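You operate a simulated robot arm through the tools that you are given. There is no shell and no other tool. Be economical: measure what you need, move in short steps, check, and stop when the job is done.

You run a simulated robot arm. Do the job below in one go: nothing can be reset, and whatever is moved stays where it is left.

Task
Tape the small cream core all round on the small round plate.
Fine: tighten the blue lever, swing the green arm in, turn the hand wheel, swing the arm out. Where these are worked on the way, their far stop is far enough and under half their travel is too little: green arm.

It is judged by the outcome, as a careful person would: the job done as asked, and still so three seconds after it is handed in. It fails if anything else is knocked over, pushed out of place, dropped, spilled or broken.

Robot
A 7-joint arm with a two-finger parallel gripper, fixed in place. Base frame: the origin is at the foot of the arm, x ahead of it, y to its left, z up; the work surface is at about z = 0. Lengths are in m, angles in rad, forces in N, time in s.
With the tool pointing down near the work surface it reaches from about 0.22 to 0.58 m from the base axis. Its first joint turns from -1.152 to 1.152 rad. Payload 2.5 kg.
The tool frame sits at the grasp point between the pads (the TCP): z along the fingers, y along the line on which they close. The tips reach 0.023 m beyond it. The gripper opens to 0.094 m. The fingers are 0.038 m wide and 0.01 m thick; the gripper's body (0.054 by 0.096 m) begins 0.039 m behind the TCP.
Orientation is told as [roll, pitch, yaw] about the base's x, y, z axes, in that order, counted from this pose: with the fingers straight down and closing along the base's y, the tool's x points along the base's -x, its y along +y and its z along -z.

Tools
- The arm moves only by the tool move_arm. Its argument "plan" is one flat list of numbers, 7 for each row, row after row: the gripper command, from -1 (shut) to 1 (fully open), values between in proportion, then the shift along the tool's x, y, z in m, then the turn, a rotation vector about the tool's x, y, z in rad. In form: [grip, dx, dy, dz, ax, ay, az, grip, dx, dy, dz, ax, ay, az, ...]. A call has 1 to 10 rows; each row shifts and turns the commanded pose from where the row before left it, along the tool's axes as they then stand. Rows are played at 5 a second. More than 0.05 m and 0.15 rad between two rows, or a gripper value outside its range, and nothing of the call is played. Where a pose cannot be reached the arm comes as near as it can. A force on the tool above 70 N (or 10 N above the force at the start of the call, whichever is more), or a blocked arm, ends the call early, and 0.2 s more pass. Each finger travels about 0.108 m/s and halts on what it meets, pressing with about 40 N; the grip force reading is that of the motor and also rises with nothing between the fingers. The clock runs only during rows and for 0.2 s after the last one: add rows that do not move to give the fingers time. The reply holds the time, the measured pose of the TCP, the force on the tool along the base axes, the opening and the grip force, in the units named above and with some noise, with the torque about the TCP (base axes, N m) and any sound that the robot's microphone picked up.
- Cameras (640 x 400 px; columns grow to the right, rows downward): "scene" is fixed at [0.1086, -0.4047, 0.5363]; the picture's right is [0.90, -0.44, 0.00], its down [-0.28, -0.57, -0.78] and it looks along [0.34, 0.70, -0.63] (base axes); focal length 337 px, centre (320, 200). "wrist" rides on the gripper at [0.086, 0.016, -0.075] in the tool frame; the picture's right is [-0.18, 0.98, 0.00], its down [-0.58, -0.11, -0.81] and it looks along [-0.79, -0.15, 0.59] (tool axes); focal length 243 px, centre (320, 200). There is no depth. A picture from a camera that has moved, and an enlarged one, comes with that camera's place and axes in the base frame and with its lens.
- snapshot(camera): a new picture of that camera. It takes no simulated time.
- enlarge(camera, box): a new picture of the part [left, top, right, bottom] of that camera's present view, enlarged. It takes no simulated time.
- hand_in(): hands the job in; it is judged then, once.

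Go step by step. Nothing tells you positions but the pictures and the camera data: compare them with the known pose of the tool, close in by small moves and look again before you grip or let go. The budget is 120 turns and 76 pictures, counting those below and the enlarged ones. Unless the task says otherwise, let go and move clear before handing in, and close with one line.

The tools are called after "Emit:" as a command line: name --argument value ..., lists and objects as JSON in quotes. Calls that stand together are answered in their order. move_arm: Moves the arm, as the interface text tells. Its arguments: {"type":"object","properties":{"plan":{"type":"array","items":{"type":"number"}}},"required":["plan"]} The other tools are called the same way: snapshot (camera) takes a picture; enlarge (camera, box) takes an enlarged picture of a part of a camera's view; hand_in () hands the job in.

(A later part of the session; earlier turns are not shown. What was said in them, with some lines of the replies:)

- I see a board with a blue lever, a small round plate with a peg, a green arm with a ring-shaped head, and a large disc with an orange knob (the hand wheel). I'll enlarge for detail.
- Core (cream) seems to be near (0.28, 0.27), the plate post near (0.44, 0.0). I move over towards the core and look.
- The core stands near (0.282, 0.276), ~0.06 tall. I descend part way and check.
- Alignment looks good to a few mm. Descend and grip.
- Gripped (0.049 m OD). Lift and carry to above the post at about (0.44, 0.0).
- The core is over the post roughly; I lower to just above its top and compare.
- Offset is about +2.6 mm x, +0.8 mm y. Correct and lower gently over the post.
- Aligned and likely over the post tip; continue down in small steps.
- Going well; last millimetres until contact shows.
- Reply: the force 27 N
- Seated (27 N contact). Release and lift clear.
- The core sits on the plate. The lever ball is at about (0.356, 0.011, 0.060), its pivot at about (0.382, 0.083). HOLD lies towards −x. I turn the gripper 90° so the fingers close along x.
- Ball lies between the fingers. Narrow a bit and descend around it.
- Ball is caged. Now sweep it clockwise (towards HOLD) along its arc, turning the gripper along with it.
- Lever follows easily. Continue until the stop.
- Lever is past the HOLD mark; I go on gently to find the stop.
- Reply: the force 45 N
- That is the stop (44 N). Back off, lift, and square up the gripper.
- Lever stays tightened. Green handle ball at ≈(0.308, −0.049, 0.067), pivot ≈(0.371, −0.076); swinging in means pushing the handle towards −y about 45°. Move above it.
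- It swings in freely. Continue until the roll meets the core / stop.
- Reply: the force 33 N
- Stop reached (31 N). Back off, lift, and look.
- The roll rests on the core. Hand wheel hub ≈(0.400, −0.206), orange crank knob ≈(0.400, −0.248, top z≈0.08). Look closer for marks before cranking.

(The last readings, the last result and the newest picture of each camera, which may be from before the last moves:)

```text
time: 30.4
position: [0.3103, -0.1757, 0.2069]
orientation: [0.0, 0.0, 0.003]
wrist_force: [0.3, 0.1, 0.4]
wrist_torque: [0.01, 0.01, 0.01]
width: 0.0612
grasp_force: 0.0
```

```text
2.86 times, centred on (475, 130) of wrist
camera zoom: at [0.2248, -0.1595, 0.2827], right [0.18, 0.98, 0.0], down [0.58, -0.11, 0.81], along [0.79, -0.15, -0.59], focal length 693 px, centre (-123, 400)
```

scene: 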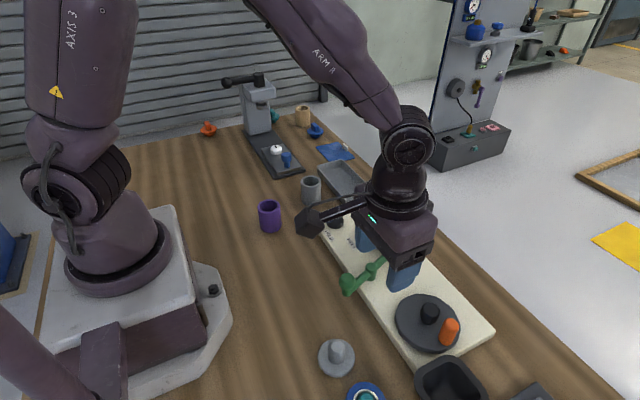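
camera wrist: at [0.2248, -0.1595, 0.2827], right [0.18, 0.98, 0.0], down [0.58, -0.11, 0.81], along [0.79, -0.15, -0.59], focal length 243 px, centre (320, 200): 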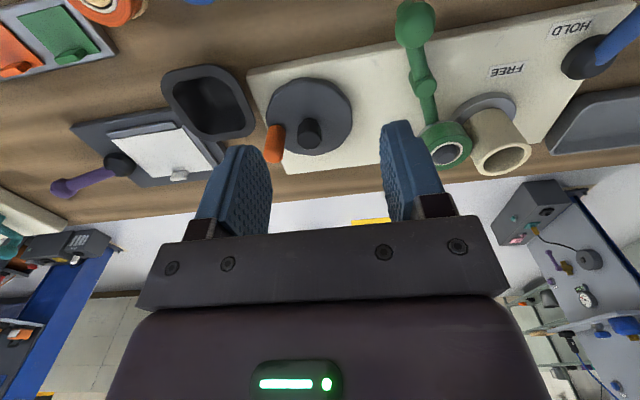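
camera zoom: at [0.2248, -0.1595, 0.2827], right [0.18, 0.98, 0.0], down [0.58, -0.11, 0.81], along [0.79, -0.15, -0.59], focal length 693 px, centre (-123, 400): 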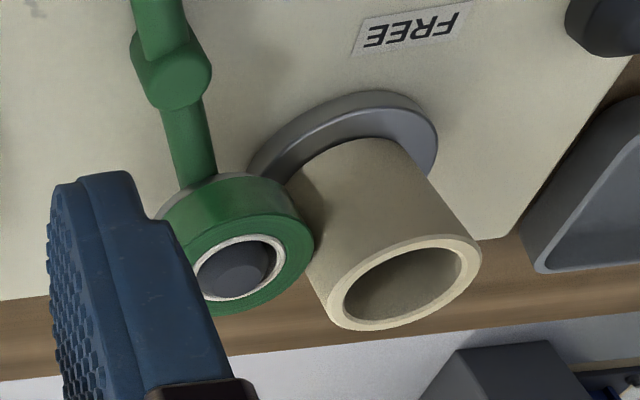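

Knob top ≈(0.402, −0.246, 0.081), hub (0.402, −0.2055), radius 0.041. Approach with a narrow opening.

Emit:
move_arm --plan '[-0.22, -0.046, -0.035, 0, 0, 0, 0, -0.22, -0.046, -0.035, 0, 0, 0, 0, -0.22, 0, 0, 0.045, 0, 0, 0, -0.22, 0, 0, 0.045, 0, 0, 0, -0.22, 0, 0, 0, 0, 0, 0]'

Emit:
enlarge --camera "scene" --box '[360, 250, 520, 400]'

Emit:
snapshot --camera "wrist"

```text
refused: row 1 steps farther than a row can; nothing moved
```

```text
2.67 times, centred on (440, 325) of scene
camera zoom: at [0.1086, -0.4047, 0.5363], right [0.9, -0.44, 0.0], down [-0.28, -0.57, -0.78], along [0.34, 0.7, -0.63], focal length 900 px, centre (0, -133)
```

zoom: 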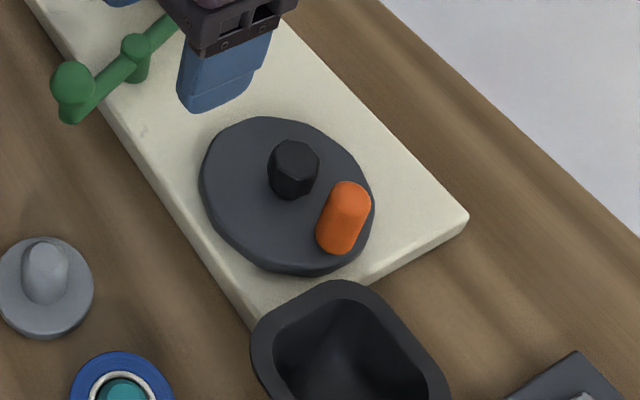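

```text
29 pictures are left
camera wrist: at [0.2248, -0.1595, 0.2827], right [0.18, 0.98, 0.0], down [0.58, -0.11, 0.81], along [0.79, -0.15, -0.59], focal length 243 px, centre (320, 200)
```

wrist: 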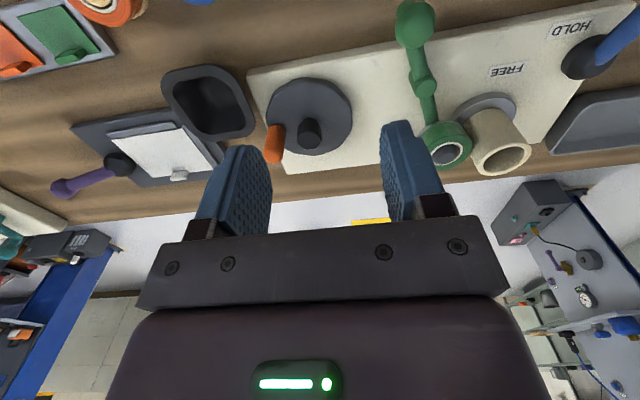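

The row was too long; split it up.

Emit:
move_arm --plan '[-0.22, -0.03, -0.0235, 0, 0, 0, 0, -0.22, -0.031, -0.0235, 0, 0, 0, 0, -0.22, -0.031, -0.0235, 0, 0, 0, 0, -0.22, 0, 0, 0.045, 0, 0, 0, -0.22, 0, 0, 0.043, 0, 0, 0, -0.22, 0, 0, 0, 0, 0, 0]'

Emit:
enlarge --camera "scene" --box '[360, 250, 520, 400]'

Emit:
snapshot --camera "wrist"

```text
time: 31.8
position: [0.4029, -0.2472, 0.1236]
orientation: [0.0, 0.0, 0.004]
wrist_force: [0.3, 0.5, 0.3]
wrist_torque: [0.02, 0.02, -0.02]
width: 0.0369
grasp_force: 0.1
```

```text
2.67 times, centred on (440, 325) of scene
camera zoom: at [0.1086, -0.4047, 0.5363], right [0.9, -0.44, 0.0], down [-0.28, -0.57, -0.78], along [0.34, 0.7, -0.63], focal length 900 px, centre (0, -133)
```

zoom: 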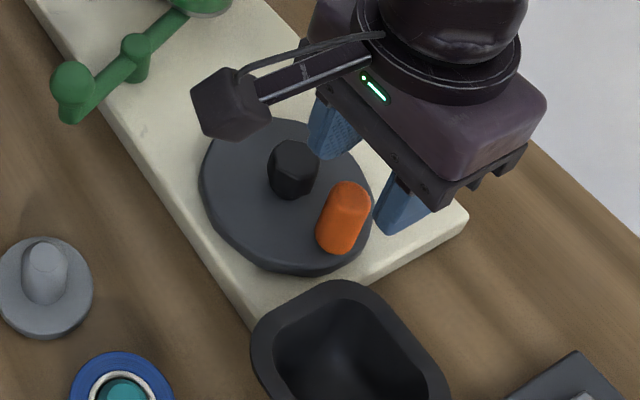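

```text
27 pictures are left
camera wrist: at [0.3168, -0.2301, 0.1971], right [0.18, 0.98, 0.0], down [0.58, -0.11, 0.81], along [0.79, -0.15, -0.59], focal length 243 px, centre (320, 200)
```

wrist: 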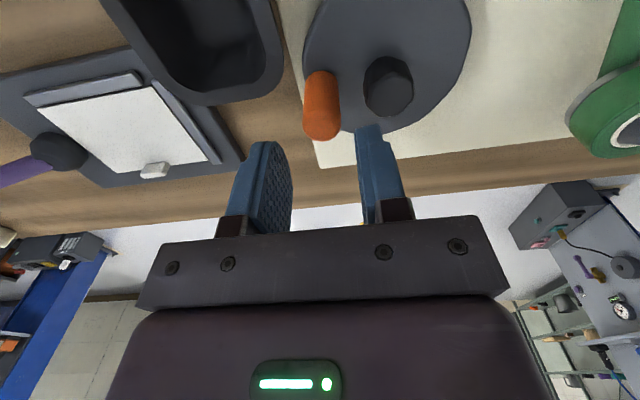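

Aligned. Lower and grip the knob.

Emit:
move_arm --plan '[-0.22, 0, 0.0015, 0.02, 0, 0, 0, -0.22, 0, 0, 0.017, 0, 0, 0, -0.22, 0, 0, 0, 0, 0, 0, -0.7, 0, 0, 0, 0, 0, 0, -0.7, 0, 0, 0, 0, 0, 0]'

Emit:
snapshot --camera "wrist"

```text
time: 32.5
position: [0.4044, -0.2455, 0.0903]
orientation: [0.001, 0.002, 0.004]
wrist_force: [-3.7, 3.7, 8.6]
wrist_torque: [0.35, 0.15, 0.08]
width: 0.0386
grasp_force: 2.7
stopped in row 3: the force on the tool passed its limit at 75 N (the readings are from after the stop); the commanded pose is now the measured one
```

```text
26 pictures are left
camera wrist: at [0.3183, -0.2288, 0.1657], right [0.18, 0.98, 0.0], down [0.58, -0.11, 0.81], along [0.79, -0.14, -0.59], focal length 243 px, centre (320, 200)
```

wrist: 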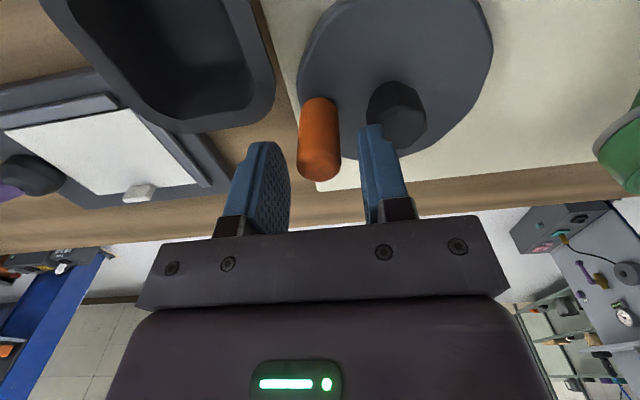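

The inner finger touched the hub top. Raise, narrow to 0.03, and descend again between knob and hub.

Emit:
move_arm --plan '[-0.36, 0.0015, -0.0007, -0.012, 0, 0, 0, -0.36, 0, 0, 0, 0, 0, 0, -0.36, 0, 0, 0.008, 0, 0, 0, -0.36, 0, 0, 0.005, 0, 0, 0, -0.36, 0, 0, 0.004, 0, 0, 0, -0.36, 0, 0, 0, 0, 0, 0]'

Emit:
snapshot --camera "wrist"

```text
time: 34.0
position: [0.403, -0.2467, 0.085]
orientation: [-0.002, 0.002, 0.005]
wrist_force: [0.0, 0.0, -0.5]
wrist_torque: [-0.01, -0.02, 0.01]
width: 0.03
grasp_force: 0.1
```

```text
25 pictures are left
camera wrist: at [0.3174, -0.2294, 0.1599], right [0.18, 0.98, 0.0], down [0.58, -0.1, 0.81], along [0.79, -0.14, -0.59], focal length 243 px, centre (320, 200)
```

wrist: 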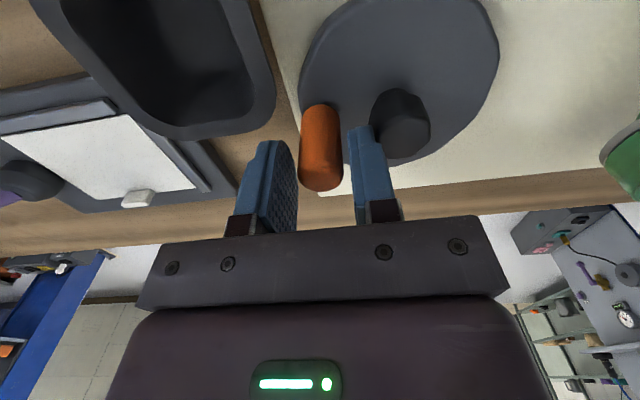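

Knob between the fingers. Grip it and try the first eighth turn (clockwise from above).

Emit:
move_arm --plan '[-0.6, 0, 0, 0, 0, 0, 0, -0.6, 0, 0, 0, 0, 0, 0, -0.6, 0.0157, 0.0031, 0, 0, 0, 0, -0.6, 0.0133, 0.0089, 0, 0, 0, 0, -0.6, 0, 0, 0, 0, 0, 0]'

Emit:
snapshot --camera "wrist"

Emit:
enlarge --camera "scene" --box '[310, 180, 510, 380]'

```text
time: 35.0
position: [0.3828, -0.2396, 0.085]
orientation: [-0.016, -0.025, -0.009]
wrist_force: [5.9, -5.7, -5.4]
wrist_torque: [0.9, 0.65, -0.38]
width: 0.0214
grasp_force: 45.6
stopped in row 5: the force on the tool passed its limit at 90 N (the readings are from after the stop); the commanded pose is now the measured one
```

```text
24 pictures are left
camera wrist: at [0.2957, -0.2208, 0.1574], right [0.19, 0.98, -0.01], down [0.56, -0.1, 0.82], along [0.81, -0.16, -0.57], focal length 243 px, centre (320, 200)
```

wrist: 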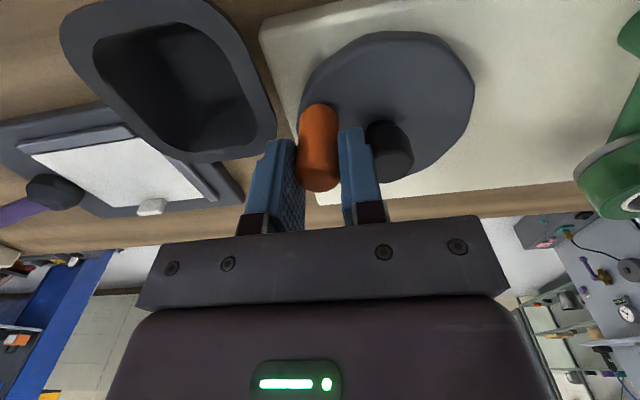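

```text
2.00 times, centred on (410, 280) of scene
camera zoom: at [0.1086, -0.4047, 0.5363], right [0.9, -0.44, 0.0], down [-0.28, -0.57, -0.78], along [0.34, 0.7, -0.63], focal length 675 px, centre (140, 40)
```

zoom: 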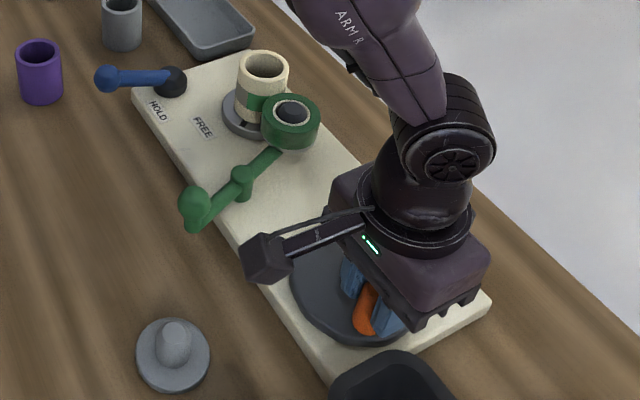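

Tape is going onto the core — this direction works. The finger corner bumped the hub, so I re-grip higher (above hub top).

Emit:
move_arm --plan '[-0.4, 0, 0, 0, 0, 0, 0, -0.4, 0, 0, -0.0065, -0.016, 0.025, -0.009, -0.4, 0, 0, 0, 0, 0, 0, -0.6, 0, 0, 0, 0, 0, 0, -0.6, 0, 0, 0, 0, 0, 0]'

Emit:
snapshot --camera "wrist"

```text
time: 36.2
position: [0.3845, -0.2395, 0.0929]
orientation: [0.001, 0.0, 0.004]
wrist_force: [-4.6, -5.0, 7.3]
wrist_torque: [-0.05, 0.43, 0.01]
width: 0.0212
grasp_force: 44.4
```

```text
22 pictures are left
camera wrist: at [0.2971, -0.2229, 0.1673], right [0.18, 0.98, 0.0], down [0.58, -0.11, 0.81], along [0.79, -0.15, -0.59], focal length 243 px, centre (320, 200)
```

wrist: 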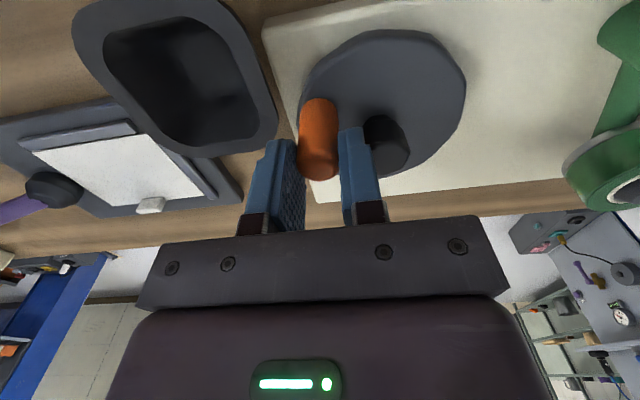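

Emit:
move_arm --plan '[-0.6, 0.0103, 0.0099, 0, 0, 0, 0, -0.6, 0.0062, 0.0128, 0, 0, 0, 0, -0.6, 0.0015, 0.0142, 0, 0, 0, 0, -0.6, 0, 0, 0, 0, 0, 0]'

Emit:
enlarge --camera "scene" --box '[310, 180, 510, 380]'

```text
time: 37.2
position: [0.364, -0.203, 0.0917]
orientation: [0.003, 0.003, 0.003]
wrist_force: [-23.5, 4.7, 37.9]
wrist_torque: [-0.17, 0.67, -0.02]
width: 0.0216
grasp_force: 44.5
```

```text
2.00 times, centred on (410, 280) of scene
camera zoom: at [0.1084, -0.4046, 0.5364], right [0.9, -0.44, 0.0], down [-0.28, -0.57, -0.78], along [0.34, 0.7, -0.63], focal length 675 px, centre (140, 40)
```

zoom: 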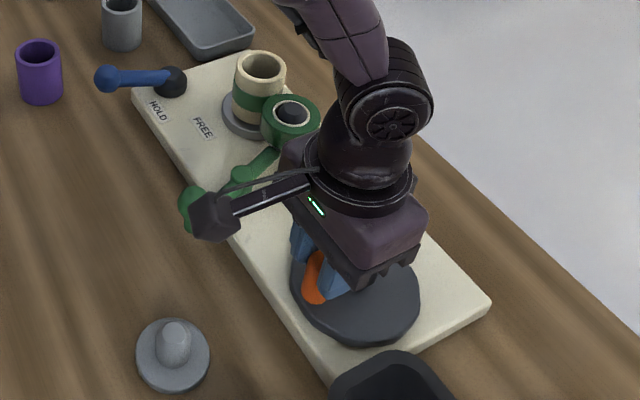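

Wrap progresses. Relieve the small vertical load and continue the circle.

Emit:
move_arm --plan '[-0.6, -0.0019, 0.0138, -0.002, 0, 0, 0, -0.6, -0.008, 0.0118, 0, 0, 0, 0, -0.6, -0.0115, 0.0084, 0, 0, 0, 0, -0.6, -0.0137, 0.0039, 0, 0, 0, 0, -0.6, 0, 0, 0, 0, 0, 0]'

Emit:
snapshot --camera "wrist"

```text
time: 38.4
position: [0.3987, -0.1657, 0.0931]
orientation: [0.002, 0.002, 0.002]
wrist_force: [3.0, -11.3, -43.2]
wrist_torque: [-0.16, -0.35, 0.03]
width: 0.0213
grasp_force: 44.3
```

```text
20 pictures are left
camera wrist: at [0.3127, -0.1487, 0.1674], right [0.18, 0.98, 0.0], down [0.58, -0.11, 0.8], along [0.79, -0.15, -0.59], focal length 243 px, centre (320, 200)
```

wrist: 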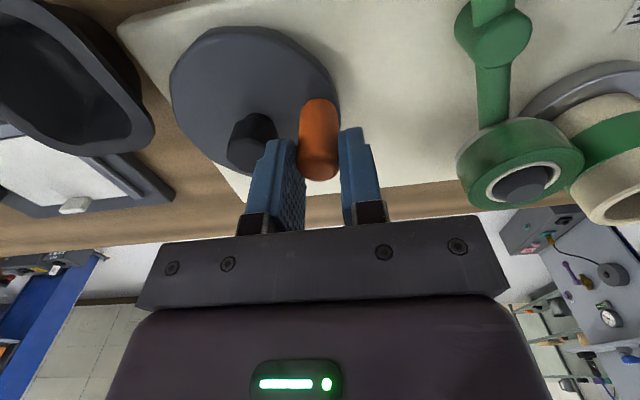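

Half a wheel turn done. Continue the next half.

Emit:
move_arm --plan '[-0.6, -0.0142, -0.001, 0.001, 0, 0, 0, -0.6, -0.013, -0.0058, 0, 0, 0, 0, -0.6, -0.0103, -0.0099, 0, 0, 0, 0, -0.6, -0.0062, -0.0128, 0, 0, 0, 0, -0.6, 0, 0, 0, 0, 0, 0]'

Emit:
enlarge --camera "scene" --box '[310, 180, 510, 380]'

```text
time: 39.6
position: [0.4426, -0.1942, 0.0927]
orientation: [0.002, 0.003, 0.002]
wrist_force: [-20.3, -3.9, -6.6]
wrist_torque: [0.09, 0.05, -0.03]
width: 0.0211
grasp_force: 44.6
```

```text
2.00 times, centred on (410, 280) of scene
camera zoom: at [0.1086, -0.4047, 0.5363], right [0.9, -0.44, 0.0], down [-0.28, -0.57, -0.78], along [0.34, 0.7, -0.63], focal length 675 px, centre (140, 40)
```

zoom: 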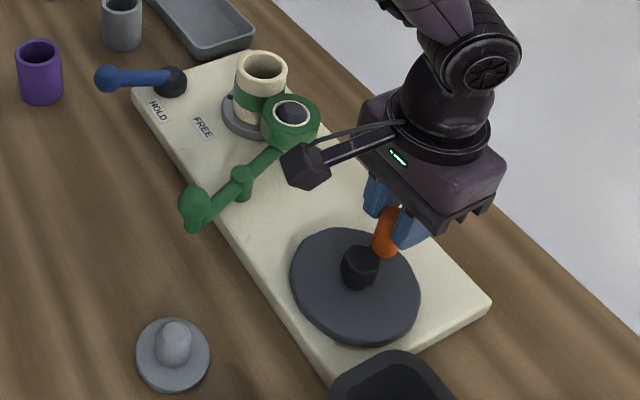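

Emit:
move_arm --plan '[-0.6, -0.0005, -0.0142, 0, 0, 0, 0, -0.6, 0.0034, -0.0138, 0, 0, 0, 0, -0.6, 0.008, -0.0118, 0, 0, 0, 0, -0.6, 0.0115, -0.0084, 0, 0, 0, 0, -0.6, 0.0137, -0.0039, 0, 0, 0, 0, -0.6, 0.0142, 0.001, 0, 0, 0, 0, -0.6, 0, 0, 0, 0, 0, 0]'

Emit:
enlarge --camera "scene" --box '[310, 180, 510, 380]'

```text
time: 41.2
position: [0.3951, -0.2455, 0.091]
orientation: [0.0, -0.005, 0.002]
wrist_force: [5.3, 11.2, -9.8]
wrist_torque: [0.09, -1.42, -0.05]
width: 0.021
grasp_force: 44.8
```

```text
2.00 times, centred on (410, 280) of scene
camera zoom: at [0.1086, -0.4047, 0.5363], right [0.9, -0.44, 0.0], down [-0.28, -0.57, -0.78], along [0.34, 0.7, -0.63], focal length 675 px, centre (140, 40)
```

zoom: 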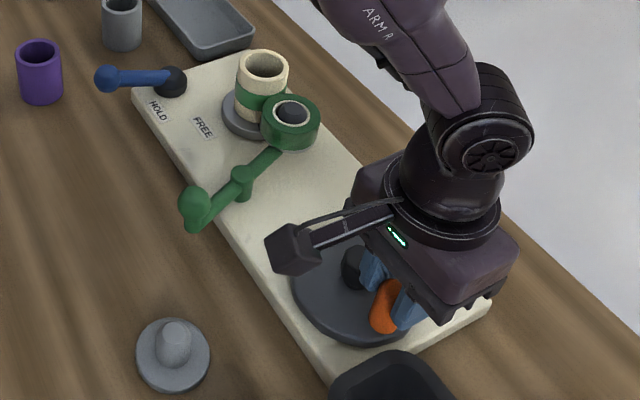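

One wheel turn done; the plate turned perhaps two-thirds. Continue.

Emit:
move_arm --plan '[-0.6, 0.013, 0.0058, 0, 0, 0, 0, -0.6, 0.0103, 0.0099, 0, 0, 0, 0, -0.6, 0.0062, 0.0128, 0, 0, 0, 0, -0.6, 0.0015, 0.0142, 0, 0, 0, 0, -0.6, -0.0034, 0.0138, 0, 0, 0, 0, -0.6, -0.008, 0.0118, 0, 0, 0, 0, -0.6, -0.0115, 0.0084, 0, 0, 0, 0, -0.6, -0.0137, 0.0039, 0, 0, 0, 0, -0.6, 0, 0, 0, 0, 0, 0]'

Emit:
snapshot --camera "wrist"

Emit:
enlarge --camera "scene" --box '[340, 180, 420, 260]'

```text
time: 43.2
position: [0.4008, -0.1659, 0.093]
orientation: [-0.001, -0.002, 0.003]
wrist_force: [-0.1, -5.0, 7.9]
wrist_torque: [-0.07, -0.51, -0.01]
width: 0.0212
grasp_force: 45.1
```

```text
17 pictures are left
camera wrist: at [0.3141, -0.1482, 0.1669], right [0.18, 0.98, 0.0], down [0.58, -0.11, 0.81], along [0.8, -0.15, -0.59], focal length 243 px, centre (320, 200)
```

wrist: 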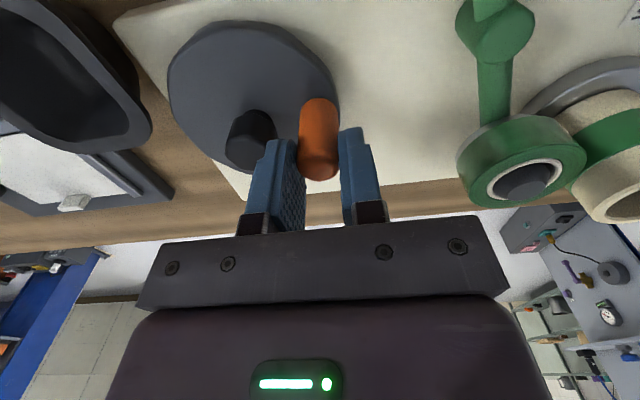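

```text
5.00 times, centred on (380, 220) of scene
camera zoom: at [0.1085, -0.4047, 0.5363], right [0.9, -0.44, 0.0], down [-0.28, -0.57, -0.78], along [0.34, 0.7, -0.63], focal length 1686 px, centre (20, 100)
```

zoom: 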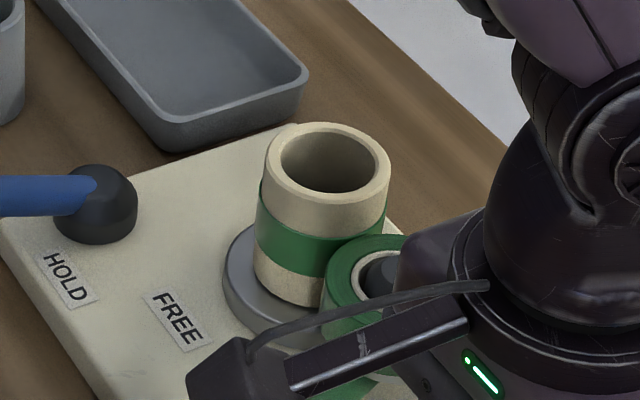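

Continue for another wheel turn plus to be sure the wrap closes.

Emit:
move_arm --plan '[-0.6, -0.0142, -0.001, 0, 0, 0, 0, -0.6, -0.013, -0.0058, 0, 0, 0, 0, -0.6, -0.0103, -0.0099, 0, 0, 0, 0, -0.6, -0.0062, -0.0128, 0, 0, 0, 0, -0.6, -0.0005, -0.0142, 0, 0, 0, 0, -0.6, 0.0034, -0.0138, 0, 0, 0, 0, -0.6, 0.008, -0.0118, 0, 0, 0, 0, -0.6, 0.0115, -0.0084, 0, 0, 0, 0, -0.6, 0.0137, -0.0039, 0, 0, 0, 0, -0.6, 0.0142, 0.001, 0, 0, 0, 0]'

Emit:
enlarge --camera "scene" --box '[340, 180, 420, 260]'

```text
time: 45.4
position: [0.3918, -0.2428, 0.0925]
orientation: [0.0, 0.0, 0.004]
wrist_force: [3.7, 7.6, -8.4]
wrist_torque: [-0.19, 0.61, 0.02]
width: 0.0212
grasp_force: 44.9
```

```text
5.00 times, centred on (380, 220) of scene
camera zoom: at [0.1086, -0.4047, 0.5363], right [0.9, -0.44, 0.0], down [-0.28, -0.57, -0.78], along [0.34, 0.7, -0.63], focal length 1686 px, centre (20, 100)
```

zoom: 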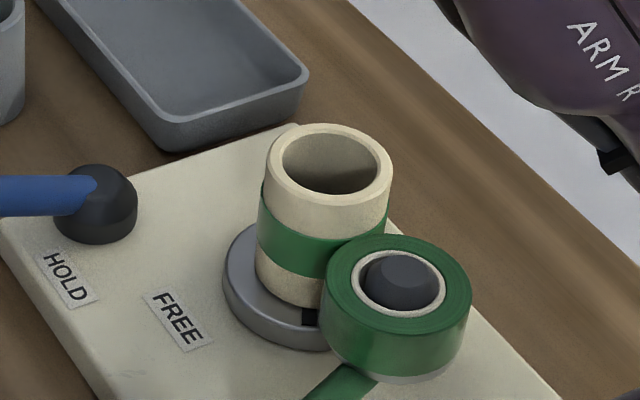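

The plate mark has gone about 400° round. A little more for margin, then let go of the knob.

Emit:
move_arm --plan '[-0.6, 0.013, 0.0058, 0, 0, 0, 0, -0.6, 0.0103, 0.0099, 0, 0, 0, 0, -0.6, 0.0062, 0.0128, 0, 0, 0, 0, -0.6, 0.0015, 0.0142, 0, 0, 0, 0, -0.6, -0.0034, 0.0138, 0, 0, 0, 0, -0.6, 0, 0, 0, 0, 0, 0]'

Emit:
enlarge --camera "scene" --box '[310, 180, 510, 380]'

```text
time: 46.8
position: [0.3658, -0.1903, 0.094]
orientation: [-0.003, -0.006, 0.002]
wrist_force: [26.3, -13.3, -33.3]
wrist_torque: [0.08, -0.22, 0.07]
width: 0.0212
grasp_force: 44.4
```

```text
2.00 times, centred on (410, 280) of scene
camera zoom: at [0.1087, -0.4048, 0.5362], right [0.9, -0.44, 0.0], down [-0.28, -0.57, -0.78], along [0.34, 0.7, -0.63], focal length 675 px, centre (140, 40)
```

zoom: 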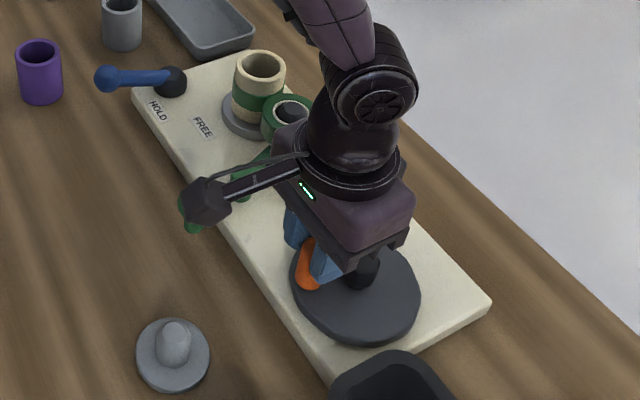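

Release the knob, lift, and go over the green handle (now ≈(0.306, −0.103)).

Emit:
move_arm --plan '[-0.3, 0, 0, 0, 0, 0, 0, -0.3, 0, 0, 0, 0, 0, 0, -0.3, 0, 0, -0.03, 0, 0, 0, 0.2, 0, 0, -0.045, 0, 0, 0, 0.3, 0, 0, -0.04, 0, 0, 0, 0.3, 0.02, 0.03, 0, 0, 0, 0, 0.3, 0.02, 0.03, 0, 0, 0, 0, 0.3, 0.018, 0.03, 0, 0, 0, 0, 0.3, 0, 0, 0.04, 0, 0, 0, 0.3, 0, 0, 0.04, 0, 0, 0]'

Emit:
snapshot --camera "wrist"

Emit:
enlarge --camera "scene" --box '[310, 180, 510, 380]'

```text
time: 49.0
position: [0.3065, -0.0994, 0.1275]
orientation: [0.001, -0.003, 0.003]
wrist_force: [0.0, 0.0, 0.3]
wrist_torque: [-0.01, -0.03, 0.04]
width: 0.061
grasp_force: 0.0
```

```text
13 pictures are left
camera wrist: at [0.2201, -0.0823, 0.202], right [0.18, 0.98, 0.0], down [0.58, -0.11, 0.81], along [0.79, -0.15, -0.59], focal length 243 px, centre (320, 200)
```

wrist: 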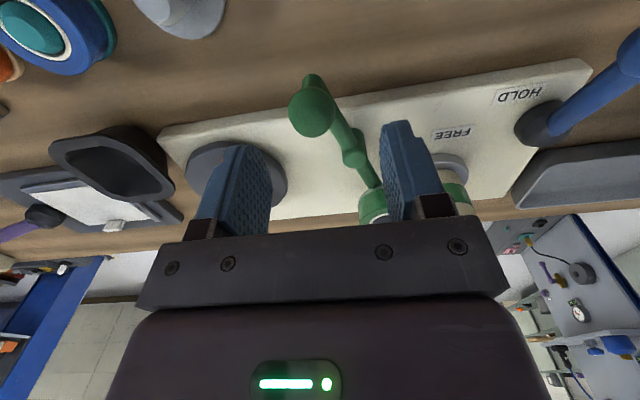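

```text
2.00 times, centred on (410, 280) of scene
camera zoom: at [0.1085, -0.4047, 0.5363], right [0.9, -0.44, 0.0], down [-0.28, -0.57, -0.78], along [0.34, 0.7, -0.63], focal length 675 px, centre (140, 40)
```

zoom: 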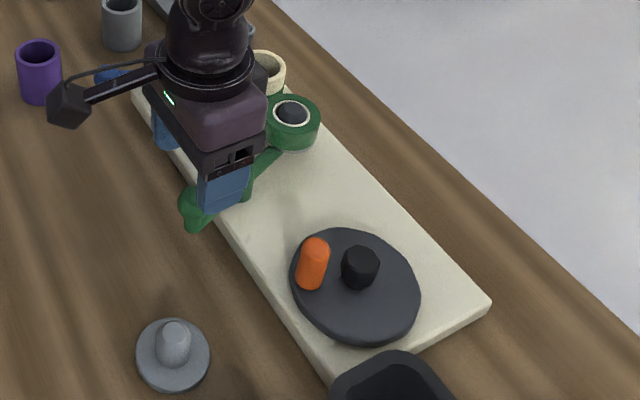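

Emit:
move_arm --plan '[0.3, -0.001, -0.004, 0.03, 0, 0, 0, 0.3, 0, 0, 0.029, 0, 0, 0, 0.3, 0, 0.012, 0, 0, 0, 0, 0.3, 0, 0.012, 0, 0, 0, 0, 0.3, 0, 0.012, 0, 0, 0, 0, 0.3, 0, 0.012, 0, 0, 0, 0, 0.3, 0, 0.012, 0, 0, 0, 0, 0.3, 0, 0, 0, 0, 0, 0]'

Emit:
enlarge --camera "scene" --box '[310, 180, 470, 340]'

```text
time: 50.8
position: [0.308, -0.0438, 0.0692]
orientation: [0.001, -0.002, 0.004]
wrist_force: [-0.9, -0.2, 0.0]
wrist_torque: [0.0, 0.02, 0.01]
width: 0.0611
grasp_force: 0.0
```

```text
2.50 times, centred on (390, 260) of scene
camera zoom: at [0.1086, -0.4047, 0.5363], right [0.9, -0.44, 0.0], down [-0.28, -0.57, -0.78], along [0.34, 0.7, -0.63], focal length 843 px, centre (145, 50)
```

zoom: 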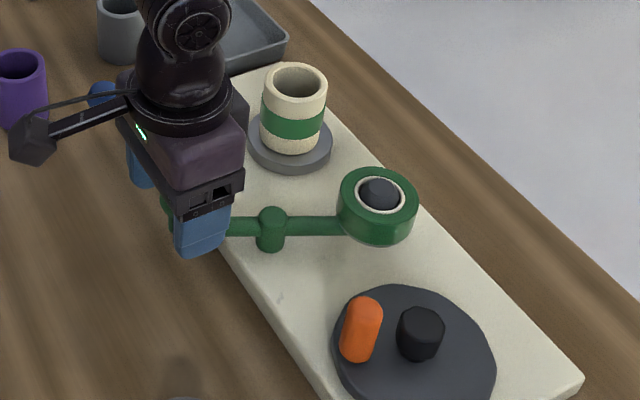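

The arm is out and the tape band encloses the core. Push the last bit to its stop.

Emit:
move_arm --plan '[0.3, 0, 0.007, 0, 0, 0, 0, 0.3, 0, 0.006, 0, 0, 0, 0, 0.3, 0, 0.005, 0, 0, 0, 0, 0.3, 0, 0, 0, 0, 0, 0]'

Emit:
enlarge --camera "scene" --box '[310, 180, 470, 340]'

```text
time: 51.8
position: [0.3074, -0.0279, 0.0683]
orientation: [-0.003, -0.003, -0.006]
wrist_force: [-4.1, -31.6, 7.5]
wrist_torque: [-0.46, -0.16, -0.42]
width: 0.0745
grasp_force: 14.9
```

```text
2.50 times, centred on (390, 260) of scene
camera zoom: at [0.1085, -0.4047, 0.5363], right [0.9, -0.44, 0.0], down [-0.28, -0.57, -0.78], along [0.34, 0.7, -0.63], focal length 843 px, centre (145, 50)
```

zoom: 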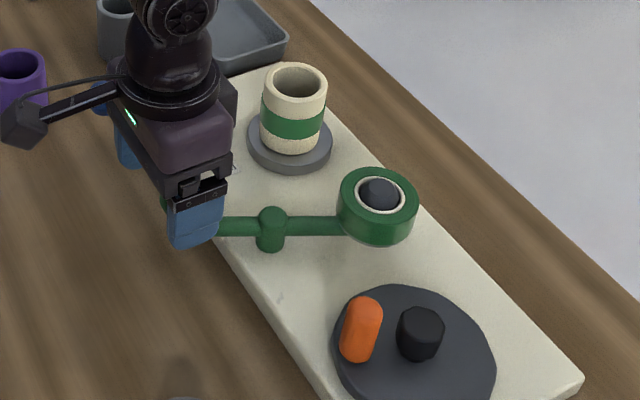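

Stop reached. Back off, lift clear, and do a last look.

Emit:
move_arm --plan '[0.3, 0, -0.013, 0, 0, 0, 0, 0.3, 0, 0, 0, 0, 0, 0, 0.3, 0, 0, -0.04, 0, 0, 0, 0.3, 0, 0, -0.04, 0, 0, 0, 0.3, 0, 0, -0.04, 0, 0, 0, 0.3, 0, 0.01, -0.03, 0, 0, 0, 0.3, 0, 0.02, 0, 0, 0, 0]'

Emit:
enlarge --camera "wrist" --box '[200, 0, 500, 200]'

Emit:
snapshot --camera "scene"

```text
time: 53.4
position: [0.3082, -0.009, 0.2171]
orientation: [0.001, 0.0, 0.005]
wrist_force: [0.1, 1.0, -0.4]
wrist_torque: [-0.03, 0.01, -0.01]
width: 0.061
grasp_force: 0.0
```

```text
2.00 times, centred on (350, 100) of wrist
camera zoom: at [0.2212, 0.0076, 0.2923], right [0.18, 0.98, 0.0], down [0.58, -0.11, 0.81], along [0.79, -0.15, -0.59], focal length 485 px, centre (260, 400)
```

zoom: 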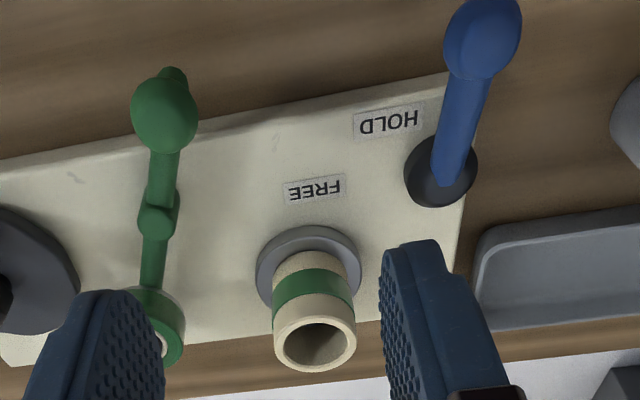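

```text
8 pictures are left
```

scene: 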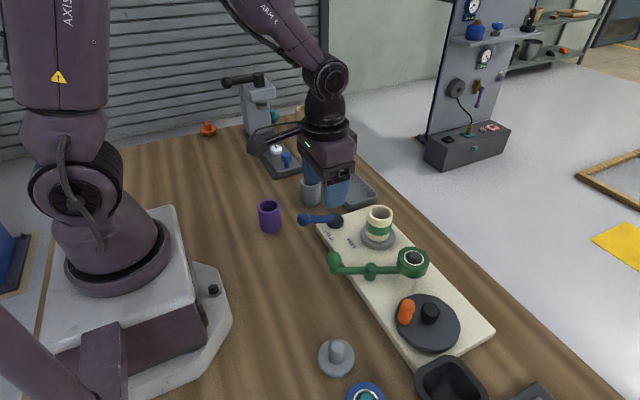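

The band looks complete from both cameras; I check the plate mark and the unseen far side by turning the wrist camera to the +y side.

Emit:
move_arm --plan '[0.3, 0, 0.04, -0.02, 0, 0, 0.15, 0.3, 0, 0.03, -0.02, 0, 0, 0.15, 0.3, 0, 0, 0, 0, 0, 0.15, 0.3, 0, 0, 0, 0, 0, 0.15, 0.3, 0, 0, 0, 0, 0, 0.15, 0.3, 0, 0, 0, 0, 0, 0.15, 0.3, 0, 0, 0, 0, 0, 0.15, 0.3, 0, 0, 0, 0, 0, 0.15, 0.3, 0, 0, 0, 0, 0, 0.15, 0.3, 0, 0, 0, 0, 0, 0.15]'

Emit:
enlarge --camera "scene" --box '[340, 190, 420, 260]'

Emit:
snapshot --camera "wrist"

```text
time: 55.6
position: [0.3116, 0.0627, 0.259]
orientation: [0.004, -0.001, -1.497]
wrist_force: [-0.7, -0.7, -0.3]
wrist_torque: [-0.01, 0.03, -0.03]
width: 0.0614
grasp_force: 0.0
```

```text
5.71 times, centred on (380, 225) of scene
camera zoom: at [0.1086, -0.4047, 0.5363], right [0.9, -0.44, 0.0], down [-0.28, -0.57, -0.78], along [0.34, 0.7, -0.63], focal length 1928 px, centre (-23, 57)
```

zoom: 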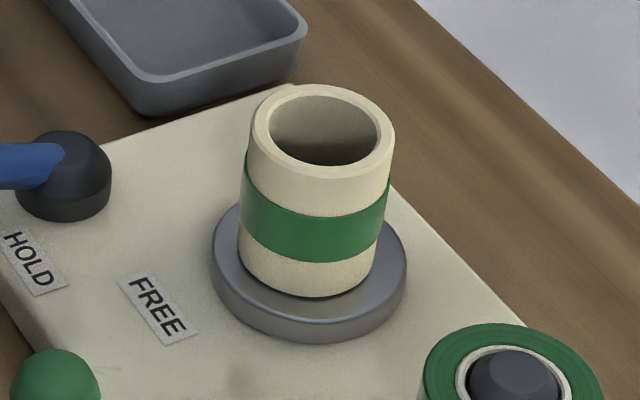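

```text
6 pictures are left
camera wrist: at [0.3218, 0.1505, 0.3338], right [0.99, -0.11, 0.0], down [-0.07, -0.59, 0.81], along [-0.09, -0.8, -0.59], focal length 243 px, centre (320, 200)
```

wrist: 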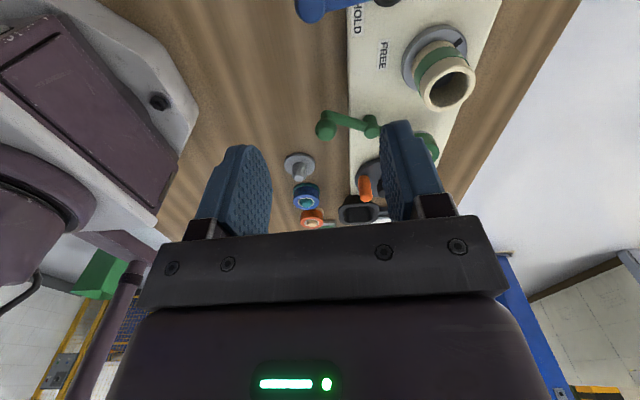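

Emit:
enlarge --camera "wrist" --box '[380, 0, 500, 120]'

```text
3.33 times, centred on (440, 60) of wrist
camera zoom: at [0.3218, 0.1505, 0.3338], right [0.99, -0.11, 0.0], down [-0.07, -0.59, 0.81], along [-0.09, -0.8, -0.59], focal length 809 px, centre (-80, 667)
```

zoom: 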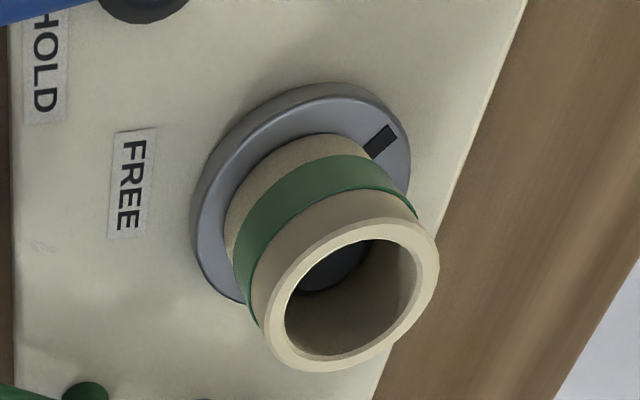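

The tape band shows on the +y side too, so it goes all round. The lever is on HOLD, the green arm is swung out, and the gripper is clear. I hand in.

Emit:
hand_in

```text
The job is handed in.
```

I taped the small cream core all round on the small round plate. The blue lever is tightened, the green arm is swung out to its stop, and the gripper is clear.
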